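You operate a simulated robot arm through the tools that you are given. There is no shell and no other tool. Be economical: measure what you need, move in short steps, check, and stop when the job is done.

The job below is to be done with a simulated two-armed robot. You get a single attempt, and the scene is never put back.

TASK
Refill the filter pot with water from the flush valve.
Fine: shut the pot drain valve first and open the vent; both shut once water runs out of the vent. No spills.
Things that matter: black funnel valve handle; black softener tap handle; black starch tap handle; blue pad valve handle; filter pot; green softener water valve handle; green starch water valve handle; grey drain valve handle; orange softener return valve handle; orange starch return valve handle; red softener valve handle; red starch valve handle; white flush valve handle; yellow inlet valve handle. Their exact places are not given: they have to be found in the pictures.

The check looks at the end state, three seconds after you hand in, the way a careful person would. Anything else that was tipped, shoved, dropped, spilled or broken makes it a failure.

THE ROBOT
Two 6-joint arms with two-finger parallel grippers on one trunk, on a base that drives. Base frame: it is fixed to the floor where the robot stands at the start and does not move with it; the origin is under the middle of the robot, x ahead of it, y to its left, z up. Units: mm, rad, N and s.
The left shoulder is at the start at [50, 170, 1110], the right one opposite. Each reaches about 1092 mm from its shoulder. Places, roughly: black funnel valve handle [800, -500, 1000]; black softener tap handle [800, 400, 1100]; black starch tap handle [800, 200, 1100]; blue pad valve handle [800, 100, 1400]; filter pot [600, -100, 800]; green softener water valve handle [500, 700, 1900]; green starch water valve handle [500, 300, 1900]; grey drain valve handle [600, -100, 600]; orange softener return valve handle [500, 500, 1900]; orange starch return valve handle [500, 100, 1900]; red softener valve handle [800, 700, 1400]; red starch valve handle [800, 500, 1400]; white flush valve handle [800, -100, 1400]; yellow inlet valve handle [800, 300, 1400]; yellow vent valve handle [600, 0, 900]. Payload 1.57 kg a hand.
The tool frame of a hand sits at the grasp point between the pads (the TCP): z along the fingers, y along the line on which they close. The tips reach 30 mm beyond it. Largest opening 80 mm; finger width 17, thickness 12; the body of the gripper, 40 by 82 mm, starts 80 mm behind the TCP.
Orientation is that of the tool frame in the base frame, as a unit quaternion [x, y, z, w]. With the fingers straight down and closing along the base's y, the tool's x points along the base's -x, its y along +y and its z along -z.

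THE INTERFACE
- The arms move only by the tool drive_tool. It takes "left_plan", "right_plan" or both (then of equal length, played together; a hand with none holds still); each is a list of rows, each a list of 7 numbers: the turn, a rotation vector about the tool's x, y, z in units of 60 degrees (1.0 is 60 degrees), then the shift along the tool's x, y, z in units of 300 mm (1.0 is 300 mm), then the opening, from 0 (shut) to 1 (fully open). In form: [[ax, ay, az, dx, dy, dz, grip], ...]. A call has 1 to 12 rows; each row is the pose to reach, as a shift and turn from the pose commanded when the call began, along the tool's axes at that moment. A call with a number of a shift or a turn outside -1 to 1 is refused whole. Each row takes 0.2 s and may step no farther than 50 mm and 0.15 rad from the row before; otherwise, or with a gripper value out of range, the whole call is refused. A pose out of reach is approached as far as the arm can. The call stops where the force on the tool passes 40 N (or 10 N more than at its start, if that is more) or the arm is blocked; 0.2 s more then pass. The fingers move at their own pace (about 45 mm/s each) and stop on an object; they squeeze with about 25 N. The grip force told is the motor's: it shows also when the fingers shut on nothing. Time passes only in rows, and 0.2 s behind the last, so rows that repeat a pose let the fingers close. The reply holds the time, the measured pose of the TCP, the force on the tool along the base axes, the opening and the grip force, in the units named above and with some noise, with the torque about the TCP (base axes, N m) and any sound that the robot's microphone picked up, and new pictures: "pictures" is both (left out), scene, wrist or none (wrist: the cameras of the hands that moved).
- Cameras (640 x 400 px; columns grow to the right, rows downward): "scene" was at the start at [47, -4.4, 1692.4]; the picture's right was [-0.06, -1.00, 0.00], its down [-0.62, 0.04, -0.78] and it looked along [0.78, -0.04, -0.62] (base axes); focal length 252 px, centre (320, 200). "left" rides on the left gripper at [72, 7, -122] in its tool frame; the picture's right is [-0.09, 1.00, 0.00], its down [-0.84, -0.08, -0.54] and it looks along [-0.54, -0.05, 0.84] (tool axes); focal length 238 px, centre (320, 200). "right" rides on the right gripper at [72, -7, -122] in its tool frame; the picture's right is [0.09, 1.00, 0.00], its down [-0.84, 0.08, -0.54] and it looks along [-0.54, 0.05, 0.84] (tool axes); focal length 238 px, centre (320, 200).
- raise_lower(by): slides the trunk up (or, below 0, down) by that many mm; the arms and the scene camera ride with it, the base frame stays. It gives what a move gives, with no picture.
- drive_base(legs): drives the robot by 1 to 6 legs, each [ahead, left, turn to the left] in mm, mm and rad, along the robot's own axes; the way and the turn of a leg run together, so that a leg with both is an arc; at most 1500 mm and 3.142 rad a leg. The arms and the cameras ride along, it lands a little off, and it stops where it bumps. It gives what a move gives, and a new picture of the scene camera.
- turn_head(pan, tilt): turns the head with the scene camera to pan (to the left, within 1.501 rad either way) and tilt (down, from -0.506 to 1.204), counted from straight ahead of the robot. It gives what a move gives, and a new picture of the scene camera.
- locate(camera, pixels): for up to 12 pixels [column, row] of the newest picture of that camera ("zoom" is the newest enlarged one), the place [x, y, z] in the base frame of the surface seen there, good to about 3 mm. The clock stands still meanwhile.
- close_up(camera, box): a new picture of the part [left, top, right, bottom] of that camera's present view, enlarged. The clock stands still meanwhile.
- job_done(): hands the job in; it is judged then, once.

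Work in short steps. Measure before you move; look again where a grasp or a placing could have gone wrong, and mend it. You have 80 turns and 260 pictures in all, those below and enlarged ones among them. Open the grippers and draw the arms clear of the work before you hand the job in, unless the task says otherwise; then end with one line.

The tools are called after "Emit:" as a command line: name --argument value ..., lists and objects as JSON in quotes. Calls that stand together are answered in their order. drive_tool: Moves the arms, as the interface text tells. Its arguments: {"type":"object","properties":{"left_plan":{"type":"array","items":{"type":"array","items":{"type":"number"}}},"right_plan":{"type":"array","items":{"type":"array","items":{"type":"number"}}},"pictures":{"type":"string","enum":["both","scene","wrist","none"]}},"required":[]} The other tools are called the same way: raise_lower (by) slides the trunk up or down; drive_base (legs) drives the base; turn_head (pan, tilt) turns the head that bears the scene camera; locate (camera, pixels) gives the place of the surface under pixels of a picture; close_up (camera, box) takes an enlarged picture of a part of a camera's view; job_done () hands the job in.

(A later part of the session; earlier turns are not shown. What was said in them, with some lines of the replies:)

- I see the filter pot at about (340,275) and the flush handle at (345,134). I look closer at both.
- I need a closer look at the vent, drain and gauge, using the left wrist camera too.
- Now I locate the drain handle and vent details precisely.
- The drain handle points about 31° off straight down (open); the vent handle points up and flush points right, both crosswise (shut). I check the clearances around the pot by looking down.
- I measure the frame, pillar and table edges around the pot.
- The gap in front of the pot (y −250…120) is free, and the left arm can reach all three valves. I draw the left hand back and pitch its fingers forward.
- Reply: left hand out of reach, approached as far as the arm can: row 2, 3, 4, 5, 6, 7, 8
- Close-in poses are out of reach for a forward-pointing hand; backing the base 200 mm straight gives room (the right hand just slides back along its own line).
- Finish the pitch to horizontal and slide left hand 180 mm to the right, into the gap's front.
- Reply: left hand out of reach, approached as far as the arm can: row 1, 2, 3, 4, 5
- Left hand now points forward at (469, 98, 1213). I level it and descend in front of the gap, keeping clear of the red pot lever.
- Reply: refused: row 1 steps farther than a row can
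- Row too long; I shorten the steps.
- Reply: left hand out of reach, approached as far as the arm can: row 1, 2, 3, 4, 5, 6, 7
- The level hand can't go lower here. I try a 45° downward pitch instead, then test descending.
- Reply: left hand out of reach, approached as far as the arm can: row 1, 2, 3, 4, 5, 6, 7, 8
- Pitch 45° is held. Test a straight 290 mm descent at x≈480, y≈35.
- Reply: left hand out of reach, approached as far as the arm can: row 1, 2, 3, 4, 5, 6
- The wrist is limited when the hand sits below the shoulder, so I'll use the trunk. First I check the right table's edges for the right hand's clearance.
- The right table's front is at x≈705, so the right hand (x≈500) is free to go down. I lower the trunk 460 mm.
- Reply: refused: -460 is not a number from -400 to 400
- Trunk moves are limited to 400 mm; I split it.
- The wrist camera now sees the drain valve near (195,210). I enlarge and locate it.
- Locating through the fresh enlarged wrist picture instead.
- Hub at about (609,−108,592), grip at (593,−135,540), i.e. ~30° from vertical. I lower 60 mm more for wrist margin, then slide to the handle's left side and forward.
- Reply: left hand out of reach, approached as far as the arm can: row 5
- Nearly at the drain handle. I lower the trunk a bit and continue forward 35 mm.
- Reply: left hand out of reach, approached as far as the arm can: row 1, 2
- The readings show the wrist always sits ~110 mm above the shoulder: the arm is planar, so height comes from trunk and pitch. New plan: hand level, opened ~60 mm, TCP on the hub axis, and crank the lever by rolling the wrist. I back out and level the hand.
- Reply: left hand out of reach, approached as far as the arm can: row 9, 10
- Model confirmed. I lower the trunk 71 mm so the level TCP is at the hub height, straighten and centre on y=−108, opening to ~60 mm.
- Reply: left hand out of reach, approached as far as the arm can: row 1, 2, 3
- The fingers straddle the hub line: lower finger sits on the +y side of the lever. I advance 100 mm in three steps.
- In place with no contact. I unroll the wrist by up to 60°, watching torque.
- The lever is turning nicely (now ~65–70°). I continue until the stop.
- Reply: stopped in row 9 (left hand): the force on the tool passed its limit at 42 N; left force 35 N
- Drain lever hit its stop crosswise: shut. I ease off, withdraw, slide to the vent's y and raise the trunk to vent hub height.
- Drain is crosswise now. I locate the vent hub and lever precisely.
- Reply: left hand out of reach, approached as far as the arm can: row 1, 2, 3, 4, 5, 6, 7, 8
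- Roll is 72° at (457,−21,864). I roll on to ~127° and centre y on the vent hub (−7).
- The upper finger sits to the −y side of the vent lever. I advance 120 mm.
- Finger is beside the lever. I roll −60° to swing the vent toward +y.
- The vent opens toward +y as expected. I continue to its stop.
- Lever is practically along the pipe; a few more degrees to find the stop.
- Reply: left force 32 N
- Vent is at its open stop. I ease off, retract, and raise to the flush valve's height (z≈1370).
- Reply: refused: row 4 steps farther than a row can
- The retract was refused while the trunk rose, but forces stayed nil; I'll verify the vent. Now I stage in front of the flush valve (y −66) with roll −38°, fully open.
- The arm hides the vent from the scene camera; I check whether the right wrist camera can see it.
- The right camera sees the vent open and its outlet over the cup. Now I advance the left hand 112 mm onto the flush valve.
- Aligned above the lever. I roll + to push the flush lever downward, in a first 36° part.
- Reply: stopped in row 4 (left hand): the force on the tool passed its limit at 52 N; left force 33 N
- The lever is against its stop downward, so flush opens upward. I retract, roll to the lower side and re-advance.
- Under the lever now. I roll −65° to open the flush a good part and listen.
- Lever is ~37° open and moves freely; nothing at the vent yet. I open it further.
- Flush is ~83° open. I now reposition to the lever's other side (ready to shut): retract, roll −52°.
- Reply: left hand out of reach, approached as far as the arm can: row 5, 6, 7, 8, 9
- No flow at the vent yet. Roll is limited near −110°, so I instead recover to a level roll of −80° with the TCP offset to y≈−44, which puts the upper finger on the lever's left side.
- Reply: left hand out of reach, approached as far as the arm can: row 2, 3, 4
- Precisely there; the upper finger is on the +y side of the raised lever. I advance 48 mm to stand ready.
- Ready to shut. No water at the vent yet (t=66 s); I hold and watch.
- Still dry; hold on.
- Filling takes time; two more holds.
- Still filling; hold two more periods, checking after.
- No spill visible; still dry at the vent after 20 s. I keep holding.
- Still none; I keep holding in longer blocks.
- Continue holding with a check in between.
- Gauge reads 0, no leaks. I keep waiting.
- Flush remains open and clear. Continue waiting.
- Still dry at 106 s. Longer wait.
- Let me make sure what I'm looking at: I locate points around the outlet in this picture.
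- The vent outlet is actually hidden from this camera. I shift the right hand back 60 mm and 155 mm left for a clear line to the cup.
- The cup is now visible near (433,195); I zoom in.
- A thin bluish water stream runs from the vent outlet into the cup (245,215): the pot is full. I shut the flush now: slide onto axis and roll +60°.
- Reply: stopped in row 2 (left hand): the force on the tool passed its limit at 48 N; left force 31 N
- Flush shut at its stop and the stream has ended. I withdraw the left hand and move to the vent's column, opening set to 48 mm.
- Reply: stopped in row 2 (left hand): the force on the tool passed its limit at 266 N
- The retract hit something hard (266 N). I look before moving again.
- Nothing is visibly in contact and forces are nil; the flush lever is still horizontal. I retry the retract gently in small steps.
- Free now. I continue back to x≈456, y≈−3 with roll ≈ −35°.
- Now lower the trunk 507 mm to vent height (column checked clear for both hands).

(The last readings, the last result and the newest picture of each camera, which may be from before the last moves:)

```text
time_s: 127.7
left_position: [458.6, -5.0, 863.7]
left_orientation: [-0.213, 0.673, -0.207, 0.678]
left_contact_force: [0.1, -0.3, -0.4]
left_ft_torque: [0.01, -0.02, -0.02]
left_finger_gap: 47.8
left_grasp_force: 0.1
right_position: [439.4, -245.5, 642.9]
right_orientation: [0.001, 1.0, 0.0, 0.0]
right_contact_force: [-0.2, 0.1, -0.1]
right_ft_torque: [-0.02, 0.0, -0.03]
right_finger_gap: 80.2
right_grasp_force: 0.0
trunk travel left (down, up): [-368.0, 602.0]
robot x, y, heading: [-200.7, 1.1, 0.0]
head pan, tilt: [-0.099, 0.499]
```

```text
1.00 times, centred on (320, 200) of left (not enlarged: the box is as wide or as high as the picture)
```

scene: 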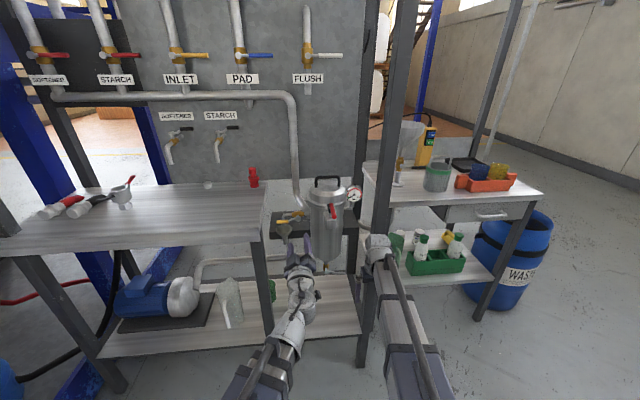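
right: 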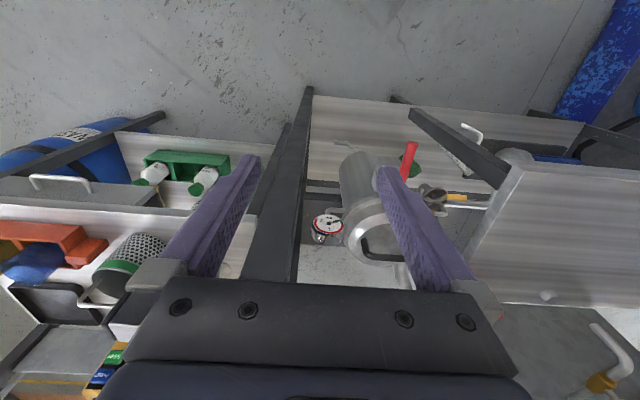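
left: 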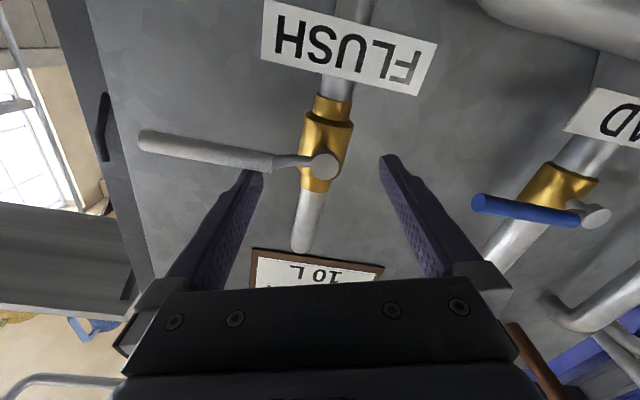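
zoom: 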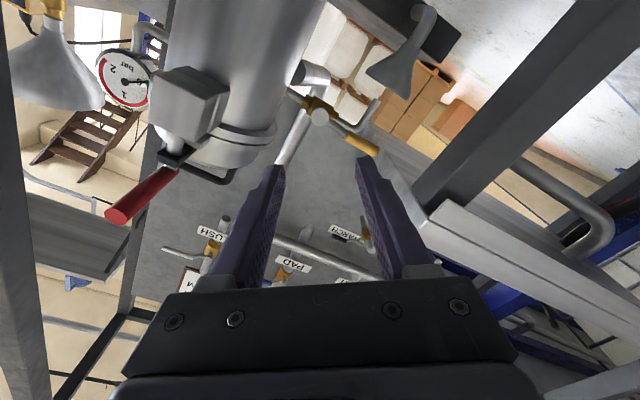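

Vent lever points +y; I roll a bit further below it (−42°), shift 4 mm left, and advance.

Emit:
drive_tool --left_plan '[[0, 0, -0.12, -0.008, 0.011, 0, 0.6], [0, 0, -0.12, -0.008, 0.011, 0.15, 0.6], [0, 0, -0.12, -0.008, 0.011, 0.27, 0.6], [0, 0, -0.12, -0.008, 0.011, 0.34, 0.6], [0, 0, -0.12, -0.008, 0.011, 0.39, 0.6]]' --pictures "wrist"

Emit:
close_up --camera "scene" --box '[260, 170, 380, 270]'

```text
time_s: 128.9
left_position: [575.3, 1.3, 864.2]
left_orientation: [-0.255, 0.657, -0.251, 0.663]
left_contact_force: [0.1, 0.1, -0.2]
left_ft_torque: [0.0, 0.0, -0.04]
left_finger_gap: 47.7
left_grasp_force: 0.1
right_position: [440.7, -244.4, 643.8]
right_orientation: [0.0, 1.0, 0.0, 0.0]
right_contact_force: [-0.6, -0.7, 0.3]
right_ft_torque: [0.02, -0.02, 0.02]
right_finger_gap: 79.7
right_grasp_force: 0.2
trunk travel left (down, up): [-368.0, 602.0]
robot x, y, heading: [-201.8, -1.6, 0.003]
head pan, tilt: [-0.099, 0.499]
```

left: 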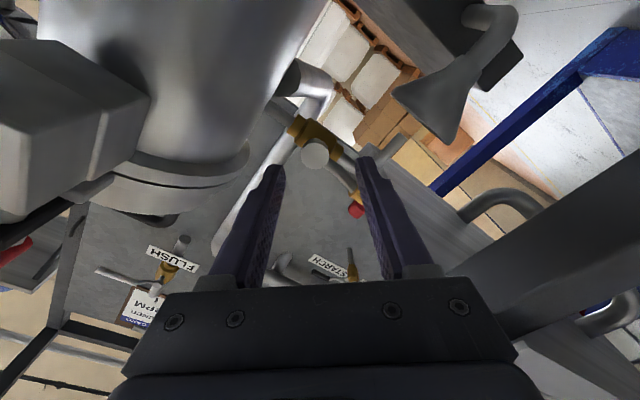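

```text
4.00 times, centred on (320, 220) of scene
```

zoom: 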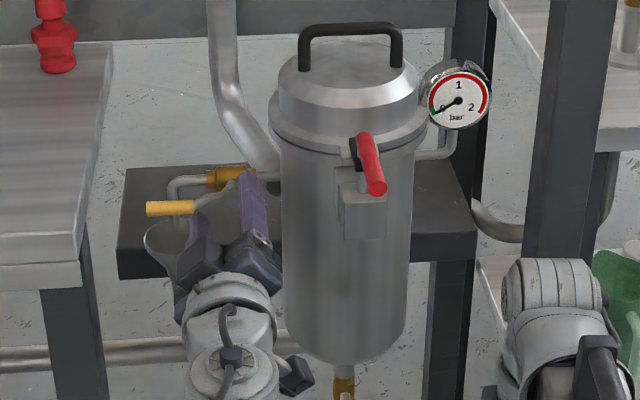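

Lower-left finger is under the lever. Roll +60° first.

Emit:
drive_tool --left_plan '[[0, 0, 0.1, 0, 0, 0, 0.6], [0, 0, 0.2, 0, 0, 0, 0.6], [0, 0, 0.3, 0, 0, 0, 0.6], [0, 0, 0.4, 0, 0, 0, 0.6], [0, 0, 0.5, 0, 0, 0, 0.6], [0, 0, 0.6, 0, 0, 0, 0.6], [0, 0, 0.7, 0, 0, 0, 0.6], [0, 0, 0.8, 0, 0, 0, 0.6], [0, 0, 0.9, 0, 0, 0, 0.6], [0, 0, 1, 0, 0, 0, 0.6]]' --pictures "none"

Emit:
close_up --camera "scene" --box '[260, 170, 380, 270]'

```text
time_s: 131.1
left_position: [577.0, 1.1, 864.1]
left_orientation: [0.108, 0.697, 0.115, 0.7]
left_contact_force: [-1.0, 2.2, -1.9]
left_ft_torque: [-0.11, 0.01, 0.1]
left_finger_gap: 49.0
left_grasp_force: 0.4
right_position: [440.6, -245.5, 642.9]
right_orientation: [0.0, 1.0, 0.0, 0.0]
right_contact_force: [-1.1, 0.1, -0.4]
right_ft_torque: [-0.04, -0.01, 0.01]
right_finger_gap: 80.0
right_grasp_force: 0.1
trunk travel left (down, up): [-368.0, 602.0]
robot x, y, heading: [-202.9, -4.9, -0.002]
head pan, tilt: [-0.099, 0.499]
```

```text
4.00 times, centred on (320, 220) of scene
```

zoom: 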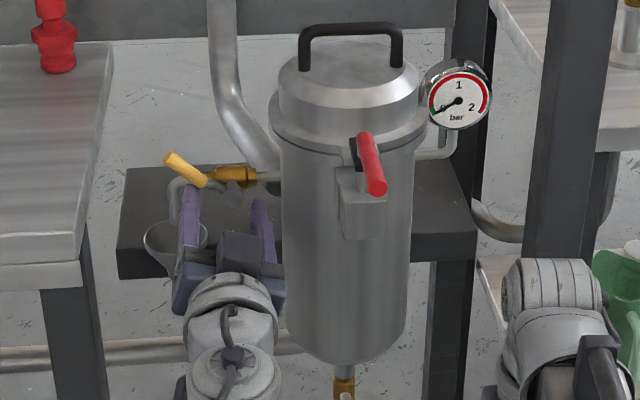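

The vent lever is rising (~40°). I continue rolling up to its stop.

Emit:
drive_tool --left_plan '[[0, 0, 0.1, 0, 0, 0, 0.6], [0, 0, 0.2, 0, 0, 0, 0.6], [0, 0, 0.3, 0, 0, 0, 0.6], [0, 0, 0.4, 0, 0, 0, 0.6], [0, 0, 0.5, 0, 0, 0, 0.6], [0, 0, 0.6, 0, 0, 0, 0.6], [0, 0, 0.7, 0, 0, 0, 0.6], [0, 0, 0.78, 0, 0, 0, 0.6], [0, 0, 0.86, 0, 0, 0, 0.6], [0, 0, 0.93, 0, 0, 0, 0.6], [0, 0, 1, 0, 0, 0, 0.6]]' --pictures "none"

Emit:
close_up --camera "scene" --box '[260, 170, 380, 270]'

```text
time_s: 133.5
left_position: [575.4, 1.1, 864.7]
left_orientation: [0.442, 0.549, 0.45, 0.548]
left_contact_force: [-0.7, 4.7, 1.3]
left_ft_torque: [-0.12, -0.07, 0.1]
left_finger_gap: 49.5
left_grasp_force: 0.8
right_position: [441.0, -244.6, 642.5]
right_orientation: [0.0, 1.0, -0.001, 0.0]
right_contact_force: [0.5, -0.2, 0.5]
right_ft_torque: [-0.05, 0.05, 0.02]
right_finger_gap: 80.0
right_grasp_force: 0.1
trunk travel left (down, up): [-368.0, 602.0]
robot x, y, heading: [-200.0, 0.3, 0.001]
head pan, tilt: [-0.099, 0.499]
```

```text
4.00 times, centred on (320, 220) of scene
```

zoom: 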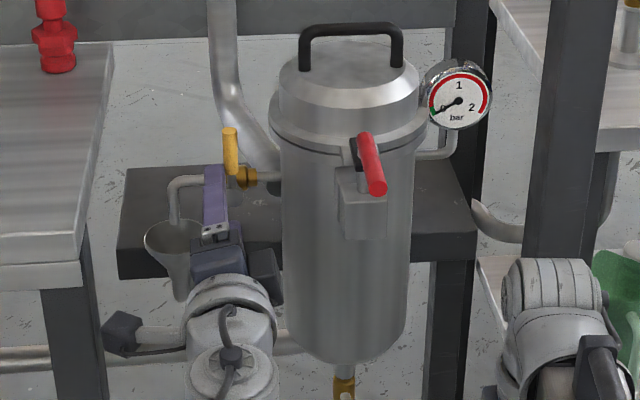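

Nearly upright; a few more degrees to the stop.

Emit:
drive_tool --left_plan '[[0, 0, 0.05, 0, 0, 0, 0.6], [0, 0, 0.1, 0, 0, 0, 0.6], [0, 0, 0.15, 0, 0, 0, 0.6], [0, 0, 0.2, 0, 0, 0, 0.6], [0, 0, 0.25, 0, 0, 0, 0.6], [0, 0, 0.3, 0, 0, 0, 0.6]]' --pictures "none"

Emit:
close_up --camera "scene" --box '[260, 170, 380, 270]'

```text
time_s: 134.9
left_position: [575.3, 10.6, 863.9]
left_orientation: [0.513, 0.483, 0.533, 0.468]
left_contact_force: [-0.9, 6.4, 3.2]
left_ft_torque: [-0.27, -0.09, 0.16]
left_finger_gap: 51.0
left_grasp_force: 1.3
right_position: [440.8, -242.2, 643.4]
right_orientation: [0.0, 1.0, -0.001, 0.0]
right_contact_force: [-0.8, 0.6, 0.1]
right_ft_torque: [0.02, 0.0, -0.01]
right_finger_gap: 80.2
right_grasp_force: 0.1
trunk travel left (down, up): [-368.0, 602.0]
robot x, y, heading: [-200.3, 0.5, 0.001]
head pan, tilt: [-0.099, 0.499]
stopped in row 6 (left hand): the force on the tool passed its limit at 41 N (the readings are from after the stop); the commanded pose is now the measured one
```

```text
4.00 times, centred on (320, 220) of scene
```

zoom: 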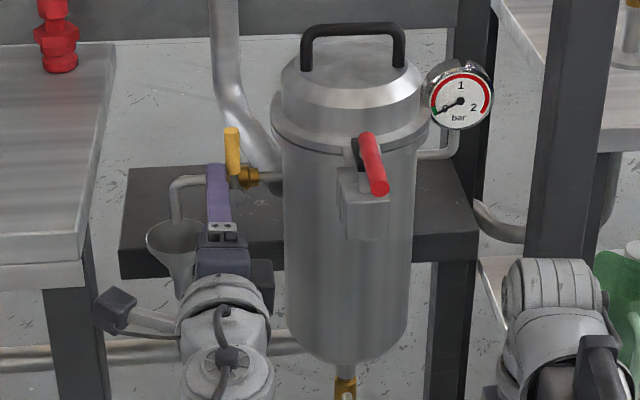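

At the stop, lever upright. I withdraw the hand gently.

Emit:
drive_tool --left_plan '[[0, 0, 0, 0, 0, -0.06, 0.6], [0, 0, 0, 0, 0, -0.13, 0.6], [0, 0, 0, 0, 0, -0.25, 0.6], [0, 0, 0, 0, 0, -0.38, 0.6], [0, 0, 0, 0, 0, -0.45, 0.6]]' --pictures "none"

Emit:
close_up --camera "scene" --box '[280, 190, 320, 230]'

Emit:
close_up --camera "left" --box '[0, 0, 640, 400]'

```text
time_s: 136.1
left_position: [439.5, 3.9, 863.3]
left_orientation: [0.516, 0.481, 0.532, 0.468]
left_contact_force: [0.1, -0.3, 0.0]
left_ft_torque: [-0.02, -0.02, 0.02]
left_finger_gap: 47.9
left_grasp_force: 0.1
right_position: [439.8, -243.4, 643.7]
right_orientation: [-0.001, 1.0, 0.001, 0.0]
right_contact_force: [-0.5, -0.2, 0.3]
right_ft_torque: [0.02, 0.01, -0.01]
right_finger_gap: 80.0
right_grasp_force: 0.0
trunk travel left (down, up): [-368.0, 602.0]
robot x, y, heading: [-201.5, -1.1, -0.002]
head pan, tilt: [-0.099, 0.499]
```

```text
10.00 times, centred on (300, 210) of scene
```

zoom: 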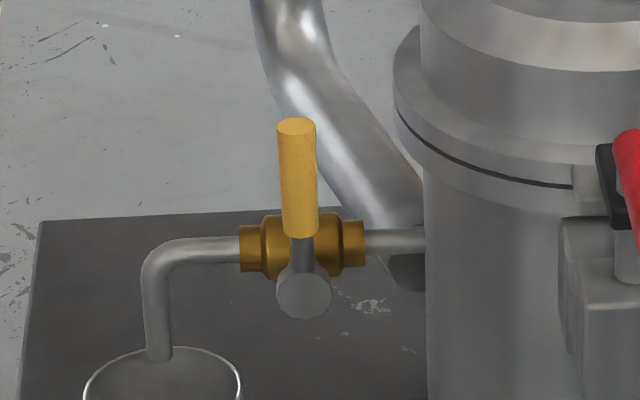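

```text
1.00 times, centred on (320, 200) of left (not enlarged: the box is as wide or as high as the picture)
```

zoom: 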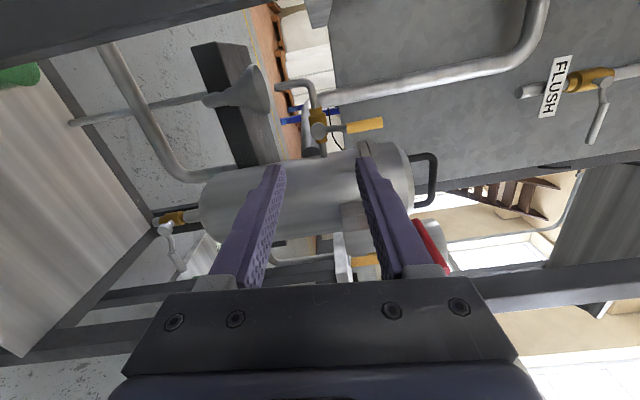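

Vent upright (shut), drain and flush crosswise. I back the robot off a little and open the gripper for a last overall look.

Emit:
drive_tool --left_plan '[[0, 0, 0, 0, 0, -0.02, 1], [0, 0, 0, 0, 0, -0.04, 1], [0, 0, 0, 0, 0, -0.04, 1]]' --pictures "none"

Emit:
drive_base --legs '[[-120, 0, 0]]'

Emit:
close_up --camera "scene" --box '[260, 30, 380, 110]'

Emit:
close_up --camera "scene" --box '[240, 150, 380, 290]'

```text
time_s: 136.9
left_position: [436.8, 0.3, 862.6]
left_orientation: [0.515, 0.481, 0.533, 0.469]
left_contact_force: [-0.3, -0.9, 0.7]
left_ft_torque: [-0.02, -0.01, 0.01]
left_finger_gap: 80.0
left_grasp_force: 0.0
left hand out of reach, approached as far as the arm can: row 1, 2, 3
right_position: [439.7, -243.7, 643.2]
right_orientation: [-0.001, 1.0, 0.0, 0.0]
right_contact_force: [0.6, 0.2, -0.4]
right_ft_torque: [0.0, 0.04, 0.0]
right_finger_gap: 79.8
right_grasp_force: 0.0
trunk travel left (down, up): [-368.0, 602.0]
robot x, y, heading: [-200.6, -0.7, 0.001]
head pan, tilt: [-0.099, 0.499]
```

```text
time_s: 138.1
left_position: [316.8, 1.5, 864.1]
left_orientation: [0.515, 0.481, 0.532, 0.468]
left_contact_force: [-0.2, 0.2, -0.5]
left_ft_torque: [0.01, -0.02, 0.01]
left_finger_gap: 80.3
left_grasp_force: 0.1
right_position: [320.1, -242.1, 643.8]
right_orientation: [0.0, 1.0, -0.001, 0.0]
right_contact_force: [0.0, 0.9, 0.3]
right_ft_torque: [0.02, 0.0, -0.02]
right_finger_gap: 80.0
right_grasp_force: 0.0
trunk travel left (down, up): [-368.0, 602.0]
robot x, y, heading: [-324.8, 1.3, 0.004]
head pan, tilt: [-0.099, 0.499]
```

scene: 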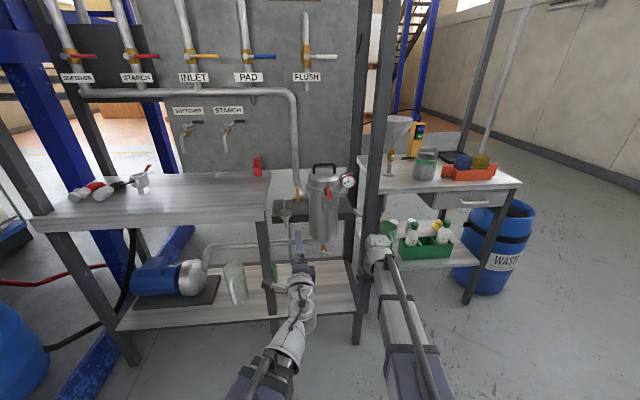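

```text
5.00 times, centred on (320, 70) of scene
```

zoom: 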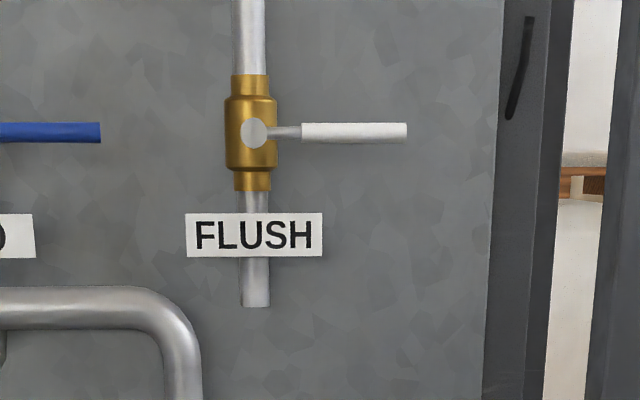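

```text
2.86 times, centred on (310, 220) of scene
```

zoom: 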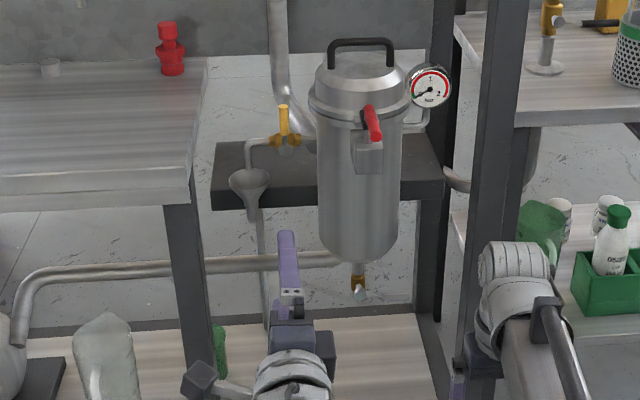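

Flush and vent are shut. The drain lever isn't clear in this view; I enlarge it.

Emit:
close_up --camera "scene" --box '[300, 225, 350, 260]'

Emit:
close_up --camera "left" --box '[140, 130, 400, 290]'

```text
11.43 times, centred on (325, 242) of scene
```

zoom: 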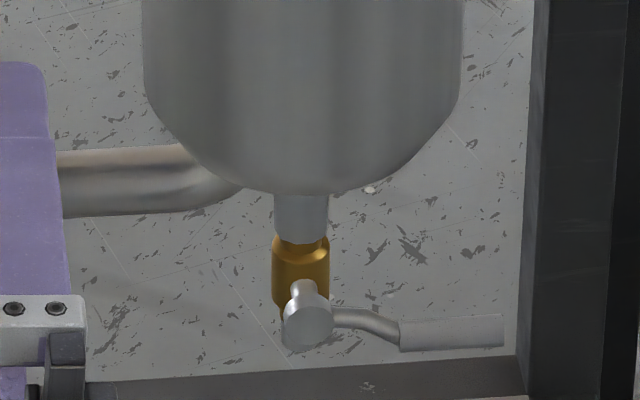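

```text
2.46 times, centred on (270, 210) of left
```

zoom: 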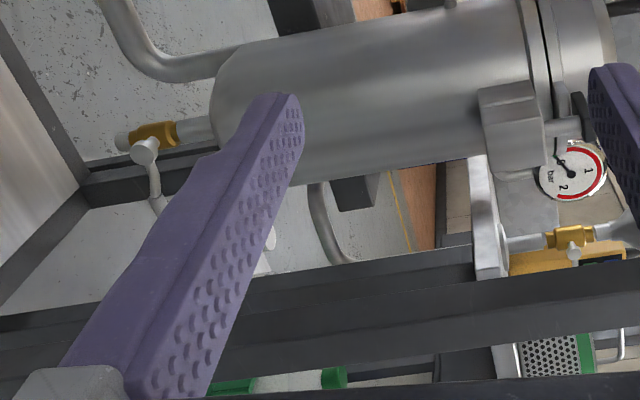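

The drain lever is horizontal (shut), with no drips or spills, and the hands are clear and open. I hand in.

Emit:
job_done

```text
The job is handed in.
```

The filter pot is refilled from the flush valve, and the drain, flush and vent valves are all shut against their stops. I waited until water ran from the vent into the cup, then closed flush first and vent second. I saw no spills. While pulling back from the flush valve, the left hand hit a single 266 N force spike. The cause is unknown; the close-ups afterwards showed nothing moved or damaged.
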